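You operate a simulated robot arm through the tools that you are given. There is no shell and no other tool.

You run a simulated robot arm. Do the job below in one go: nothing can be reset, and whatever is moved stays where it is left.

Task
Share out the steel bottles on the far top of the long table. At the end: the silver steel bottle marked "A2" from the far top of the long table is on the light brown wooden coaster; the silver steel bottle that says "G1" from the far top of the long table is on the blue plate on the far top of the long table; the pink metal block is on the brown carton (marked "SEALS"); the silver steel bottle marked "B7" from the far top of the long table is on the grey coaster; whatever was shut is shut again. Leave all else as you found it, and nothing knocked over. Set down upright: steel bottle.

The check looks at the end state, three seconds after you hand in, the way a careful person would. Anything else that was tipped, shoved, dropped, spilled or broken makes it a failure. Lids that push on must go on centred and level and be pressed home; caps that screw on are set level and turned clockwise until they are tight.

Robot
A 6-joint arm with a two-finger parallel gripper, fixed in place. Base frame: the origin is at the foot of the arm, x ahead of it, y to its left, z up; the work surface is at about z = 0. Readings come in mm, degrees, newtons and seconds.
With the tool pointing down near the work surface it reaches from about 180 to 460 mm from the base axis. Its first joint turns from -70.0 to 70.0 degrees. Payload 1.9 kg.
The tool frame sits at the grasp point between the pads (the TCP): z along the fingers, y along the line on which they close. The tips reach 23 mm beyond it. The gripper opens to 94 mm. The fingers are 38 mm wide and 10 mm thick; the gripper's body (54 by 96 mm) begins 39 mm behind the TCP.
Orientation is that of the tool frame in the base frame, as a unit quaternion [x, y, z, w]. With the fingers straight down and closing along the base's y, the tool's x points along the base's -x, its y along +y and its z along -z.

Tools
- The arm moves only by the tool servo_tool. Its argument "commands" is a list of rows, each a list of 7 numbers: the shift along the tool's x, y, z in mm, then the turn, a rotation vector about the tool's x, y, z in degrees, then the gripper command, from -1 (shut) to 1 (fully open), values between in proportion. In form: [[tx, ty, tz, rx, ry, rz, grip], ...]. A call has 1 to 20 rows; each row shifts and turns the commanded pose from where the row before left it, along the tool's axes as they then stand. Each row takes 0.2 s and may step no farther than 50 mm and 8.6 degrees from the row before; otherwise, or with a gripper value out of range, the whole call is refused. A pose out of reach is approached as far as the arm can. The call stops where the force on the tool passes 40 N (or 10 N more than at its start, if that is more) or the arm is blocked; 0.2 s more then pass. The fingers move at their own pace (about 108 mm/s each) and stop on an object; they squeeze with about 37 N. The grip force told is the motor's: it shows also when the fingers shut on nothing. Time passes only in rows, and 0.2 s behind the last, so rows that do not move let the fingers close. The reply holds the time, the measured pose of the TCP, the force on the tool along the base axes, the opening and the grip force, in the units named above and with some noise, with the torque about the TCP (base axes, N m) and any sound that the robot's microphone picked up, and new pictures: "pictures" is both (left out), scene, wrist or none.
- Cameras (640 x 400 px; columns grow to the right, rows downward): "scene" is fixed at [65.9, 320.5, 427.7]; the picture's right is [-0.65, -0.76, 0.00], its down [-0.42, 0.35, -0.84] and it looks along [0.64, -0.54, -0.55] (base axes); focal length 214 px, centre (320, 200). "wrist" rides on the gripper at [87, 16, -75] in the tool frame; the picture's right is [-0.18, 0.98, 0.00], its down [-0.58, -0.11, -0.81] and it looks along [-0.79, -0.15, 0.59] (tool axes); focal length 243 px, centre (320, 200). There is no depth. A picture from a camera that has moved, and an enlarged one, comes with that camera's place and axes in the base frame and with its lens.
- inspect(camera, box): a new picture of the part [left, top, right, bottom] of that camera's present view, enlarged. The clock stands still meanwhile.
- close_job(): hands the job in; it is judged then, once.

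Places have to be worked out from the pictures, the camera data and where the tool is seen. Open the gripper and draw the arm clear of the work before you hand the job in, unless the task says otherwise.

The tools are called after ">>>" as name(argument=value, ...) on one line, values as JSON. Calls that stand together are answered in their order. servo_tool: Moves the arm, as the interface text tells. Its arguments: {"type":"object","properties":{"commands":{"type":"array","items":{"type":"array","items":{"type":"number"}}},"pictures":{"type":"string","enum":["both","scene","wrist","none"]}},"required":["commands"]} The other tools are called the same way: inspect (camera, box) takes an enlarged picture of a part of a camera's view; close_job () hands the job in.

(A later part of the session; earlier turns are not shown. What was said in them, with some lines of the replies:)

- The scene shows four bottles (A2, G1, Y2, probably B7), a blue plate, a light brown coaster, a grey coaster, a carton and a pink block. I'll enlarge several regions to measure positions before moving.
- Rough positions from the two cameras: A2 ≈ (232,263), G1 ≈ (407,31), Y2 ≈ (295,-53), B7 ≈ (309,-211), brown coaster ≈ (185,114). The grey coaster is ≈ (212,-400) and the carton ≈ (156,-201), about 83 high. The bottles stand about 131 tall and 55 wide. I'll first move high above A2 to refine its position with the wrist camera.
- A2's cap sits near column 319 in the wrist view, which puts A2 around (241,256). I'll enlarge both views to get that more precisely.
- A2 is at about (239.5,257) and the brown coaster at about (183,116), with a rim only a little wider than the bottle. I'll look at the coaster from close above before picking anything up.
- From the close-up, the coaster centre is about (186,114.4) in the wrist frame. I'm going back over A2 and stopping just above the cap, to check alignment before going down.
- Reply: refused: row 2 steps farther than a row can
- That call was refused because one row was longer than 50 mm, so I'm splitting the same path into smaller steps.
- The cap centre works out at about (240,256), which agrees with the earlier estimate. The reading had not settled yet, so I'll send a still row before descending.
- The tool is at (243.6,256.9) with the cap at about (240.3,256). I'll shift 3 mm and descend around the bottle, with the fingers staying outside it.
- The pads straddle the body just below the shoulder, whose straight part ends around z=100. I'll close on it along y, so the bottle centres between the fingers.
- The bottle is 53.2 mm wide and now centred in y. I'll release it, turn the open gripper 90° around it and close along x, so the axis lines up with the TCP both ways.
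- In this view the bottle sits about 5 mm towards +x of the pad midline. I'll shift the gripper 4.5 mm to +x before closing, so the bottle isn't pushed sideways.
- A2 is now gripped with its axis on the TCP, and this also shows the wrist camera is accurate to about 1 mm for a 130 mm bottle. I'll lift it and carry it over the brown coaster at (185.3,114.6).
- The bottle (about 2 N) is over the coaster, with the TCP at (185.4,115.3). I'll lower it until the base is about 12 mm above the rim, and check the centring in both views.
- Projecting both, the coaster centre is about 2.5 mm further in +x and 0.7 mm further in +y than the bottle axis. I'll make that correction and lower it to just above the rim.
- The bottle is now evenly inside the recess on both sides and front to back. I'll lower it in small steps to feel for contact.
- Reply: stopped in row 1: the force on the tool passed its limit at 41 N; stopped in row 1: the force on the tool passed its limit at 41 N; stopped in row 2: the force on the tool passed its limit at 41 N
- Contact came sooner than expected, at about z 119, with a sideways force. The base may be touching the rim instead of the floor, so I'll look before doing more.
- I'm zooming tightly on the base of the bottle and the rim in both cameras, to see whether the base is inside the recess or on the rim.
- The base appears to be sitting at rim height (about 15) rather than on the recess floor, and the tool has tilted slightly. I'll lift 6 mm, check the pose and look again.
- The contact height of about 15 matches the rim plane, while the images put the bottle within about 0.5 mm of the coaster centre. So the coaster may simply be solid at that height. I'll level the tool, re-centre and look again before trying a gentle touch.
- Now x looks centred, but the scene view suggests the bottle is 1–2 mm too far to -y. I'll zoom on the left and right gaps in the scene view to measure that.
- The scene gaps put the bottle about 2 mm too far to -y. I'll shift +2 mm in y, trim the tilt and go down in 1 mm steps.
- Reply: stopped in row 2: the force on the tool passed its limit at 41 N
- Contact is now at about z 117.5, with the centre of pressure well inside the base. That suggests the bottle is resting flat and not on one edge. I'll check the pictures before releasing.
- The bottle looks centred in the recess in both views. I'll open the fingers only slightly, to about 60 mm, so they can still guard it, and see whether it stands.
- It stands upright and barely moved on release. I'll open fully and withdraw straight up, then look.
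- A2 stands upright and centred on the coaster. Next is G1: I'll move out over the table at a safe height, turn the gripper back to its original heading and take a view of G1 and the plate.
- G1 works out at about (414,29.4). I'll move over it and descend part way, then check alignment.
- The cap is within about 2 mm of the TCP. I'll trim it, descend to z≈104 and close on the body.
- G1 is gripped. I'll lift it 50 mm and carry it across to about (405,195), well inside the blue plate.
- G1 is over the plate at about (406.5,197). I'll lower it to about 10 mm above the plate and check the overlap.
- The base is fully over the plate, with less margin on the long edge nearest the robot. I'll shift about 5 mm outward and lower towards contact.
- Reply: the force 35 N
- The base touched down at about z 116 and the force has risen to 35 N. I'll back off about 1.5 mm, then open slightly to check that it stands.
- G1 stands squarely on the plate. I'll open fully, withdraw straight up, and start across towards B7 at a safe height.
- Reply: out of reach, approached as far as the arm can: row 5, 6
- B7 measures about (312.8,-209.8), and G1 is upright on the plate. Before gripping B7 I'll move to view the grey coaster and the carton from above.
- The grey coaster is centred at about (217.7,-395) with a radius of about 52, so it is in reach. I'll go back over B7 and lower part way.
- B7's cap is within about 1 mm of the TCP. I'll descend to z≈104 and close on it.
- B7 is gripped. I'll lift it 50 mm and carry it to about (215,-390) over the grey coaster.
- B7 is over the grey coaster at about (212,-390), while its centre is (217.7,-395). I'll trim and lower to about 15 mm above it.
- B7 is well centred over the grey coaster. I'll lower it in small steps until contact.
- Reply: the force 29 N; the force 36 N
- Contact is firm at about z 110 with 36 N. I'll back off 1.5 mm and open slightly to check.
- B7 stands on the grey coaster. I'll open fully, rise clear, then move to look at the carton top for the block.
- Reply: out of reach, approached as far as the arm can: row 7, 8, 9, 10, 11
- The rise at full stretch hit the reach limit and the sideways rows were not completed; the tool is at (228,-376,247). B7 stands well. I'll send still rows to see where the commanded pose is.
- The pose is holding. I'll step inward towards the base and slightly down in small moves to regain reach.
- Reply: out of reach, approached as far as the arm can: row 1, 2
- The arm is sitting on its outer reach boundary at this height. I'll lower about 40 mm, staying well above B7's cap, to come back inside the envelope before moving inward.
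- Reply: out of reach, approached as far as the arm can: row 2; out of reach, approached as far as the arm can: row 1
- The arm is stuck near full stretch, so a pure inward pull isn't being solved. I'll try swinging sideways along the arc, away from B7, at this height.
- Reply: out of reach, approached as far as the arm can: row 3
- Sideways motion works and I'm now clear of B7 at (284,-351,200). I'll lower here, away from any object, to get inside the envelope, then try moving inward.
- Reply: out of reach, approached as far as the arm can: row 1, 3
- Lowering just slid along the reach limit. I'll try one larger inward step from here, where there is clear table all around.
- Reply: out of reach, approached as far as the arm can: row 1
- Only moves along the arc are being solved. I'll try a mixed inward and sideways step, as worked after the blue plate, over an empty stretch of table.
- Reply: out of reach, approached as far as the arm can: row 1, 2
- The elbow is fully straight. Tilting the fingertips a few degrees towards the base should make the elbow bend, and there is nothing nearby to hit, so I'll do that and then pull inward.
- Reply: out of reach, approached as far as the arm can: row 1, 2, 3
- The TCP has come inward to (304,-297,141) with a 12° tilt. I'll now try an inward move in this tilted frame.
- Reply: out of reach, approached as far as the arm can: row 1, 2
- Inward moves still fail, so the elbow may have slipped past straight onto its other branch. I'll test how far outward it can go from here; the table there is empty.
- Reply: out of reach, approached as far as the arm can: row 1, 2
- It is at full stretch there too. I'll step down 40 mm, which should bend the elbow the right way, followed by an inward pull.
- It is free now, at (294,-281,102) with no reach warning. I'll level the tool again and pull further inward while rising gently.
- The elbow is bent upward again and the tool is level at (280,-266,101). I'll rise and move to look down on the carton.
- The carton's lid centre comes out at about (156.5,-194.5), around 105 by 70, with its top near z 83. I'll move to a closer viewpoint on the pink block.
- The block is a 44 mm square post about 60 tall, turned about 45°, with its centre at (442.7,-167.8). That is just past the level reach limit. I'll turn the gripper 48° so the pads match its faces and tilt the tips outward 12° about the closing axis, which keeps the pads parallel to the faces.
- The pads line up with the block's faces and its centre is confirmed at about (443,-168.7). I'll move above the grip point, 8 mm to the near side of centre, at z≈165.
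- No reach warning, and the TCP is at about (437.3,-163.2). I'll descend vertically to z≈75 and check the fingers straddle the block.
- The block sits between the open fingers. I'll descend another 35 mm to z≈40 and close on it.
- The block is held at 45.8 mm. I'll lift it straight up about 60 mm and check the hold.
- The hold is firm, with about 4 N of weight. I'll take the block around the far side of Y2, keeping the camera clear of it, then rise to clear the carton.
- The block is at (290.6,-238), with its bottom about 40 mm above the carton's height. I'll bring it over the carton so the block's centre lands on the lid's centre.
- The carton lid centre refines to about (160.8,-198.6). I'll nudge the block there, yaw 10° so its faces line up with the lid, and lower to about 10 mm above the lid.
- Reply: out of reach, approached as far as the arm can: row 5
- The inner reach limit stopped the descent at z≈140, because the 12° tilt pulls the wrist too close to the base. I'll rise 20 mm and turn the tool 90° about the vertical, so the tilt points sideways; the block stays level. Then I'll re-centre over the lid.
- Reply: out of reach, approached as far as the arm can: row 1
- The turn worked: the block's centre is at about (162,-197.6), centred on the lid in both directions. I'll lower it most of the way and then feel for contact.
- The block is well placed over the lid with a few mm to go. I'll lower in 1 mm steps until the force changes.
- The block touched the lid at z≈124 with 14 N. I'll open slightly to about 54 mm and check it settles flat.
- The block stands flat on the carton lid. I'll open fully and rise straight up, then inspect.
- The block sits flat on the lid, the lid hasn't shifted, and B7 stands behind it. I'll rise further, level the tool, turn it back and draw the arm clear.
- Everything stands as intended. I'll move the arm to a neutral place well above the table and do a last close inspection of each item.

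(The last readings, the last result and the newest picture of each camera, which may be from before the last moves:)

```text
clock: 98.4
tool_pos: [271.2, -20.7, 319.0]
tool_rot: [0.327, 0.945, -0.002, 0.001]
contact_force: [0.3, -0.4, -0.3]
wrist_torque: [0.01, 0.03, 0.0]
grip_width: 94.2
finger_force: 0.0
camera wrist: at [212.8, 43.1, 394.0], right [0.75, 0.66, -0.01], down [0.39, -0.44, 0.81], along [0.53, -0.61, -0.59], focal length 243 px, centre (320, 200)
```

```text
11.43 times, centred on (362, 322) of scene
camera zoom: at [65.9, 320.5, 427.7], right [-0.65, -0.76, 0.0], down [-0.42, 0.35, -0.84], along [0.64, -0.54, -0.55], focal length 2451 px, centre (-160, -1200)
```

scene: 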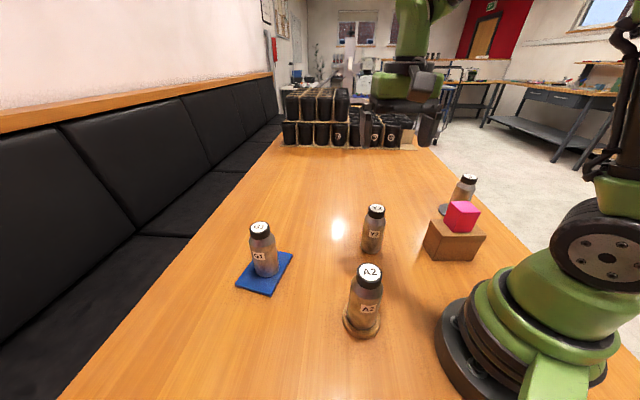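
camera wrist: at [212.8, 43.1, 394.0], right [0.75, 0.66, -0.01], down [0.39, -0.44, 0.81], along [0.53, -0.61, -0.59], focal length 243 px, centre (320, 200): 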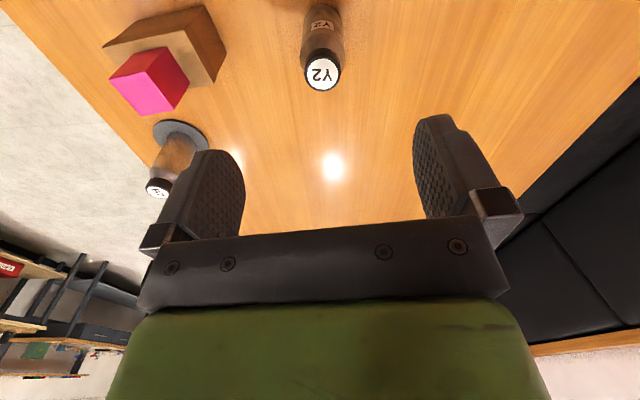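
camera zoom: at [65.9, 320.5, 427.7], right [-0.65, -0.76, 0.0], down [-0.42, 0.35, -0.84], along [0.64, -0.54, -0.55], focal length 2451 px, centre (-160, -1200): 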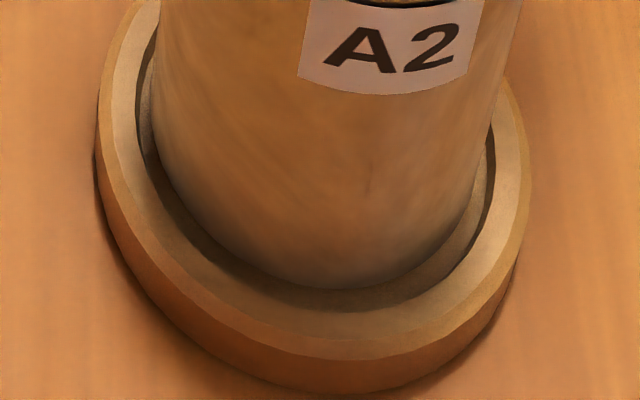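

All four items are upright and in place, and Y2 is untouched. I'll take one last look at the carton and block from the wrist camera before handing in.

>>> inspect(camera="wrist", box=[80, 0, 280, 200])

```text
2.00 times, centred on (180, 100) of wrist
camera zoom: at [212.8, 43.1, 394.0], right [0.75, 0.66, -0.01], down [0.39, -0.44, 0.81], along [0.53, -0.61, -0.59], focal length 485 px, centre (600, 400)
```

zoom: 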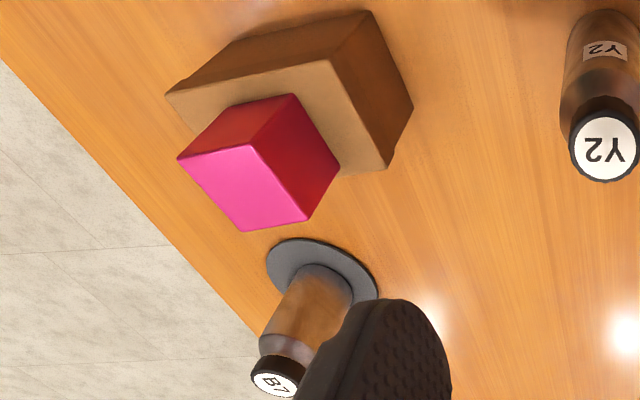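

The block rests flat and centred on the closed carton and B7 is upright on the grey coaster. A2 is on the brown coaster and G1 on the blue plate. The gripper is open and the arm is clear, so I'm handing in the job.

>>> close_job()

```text
The job is handed in.
```

I handed the job in with all four items where you asked for them. No result from the check has come back yet.

- **A2:** it stands upright and centred on the light brown coaster. I felt contact at about rim height rather than at the recess floor, but it has stood steady since I released it.
- **G1:** it stands upright on the blue plate.
- **B7:** it stands upright on the grey coaster.
- **Pink block:** it rests flat on the lid of the brown carton. The carton is still shut and has not moved. I did not see the "SEALS" mark from either camera, but it was the only closed brown carton in view on that part of the table.

I left Y2 where it was, and nothing was knocked over. The gripper is open and the arm is clear of the table.
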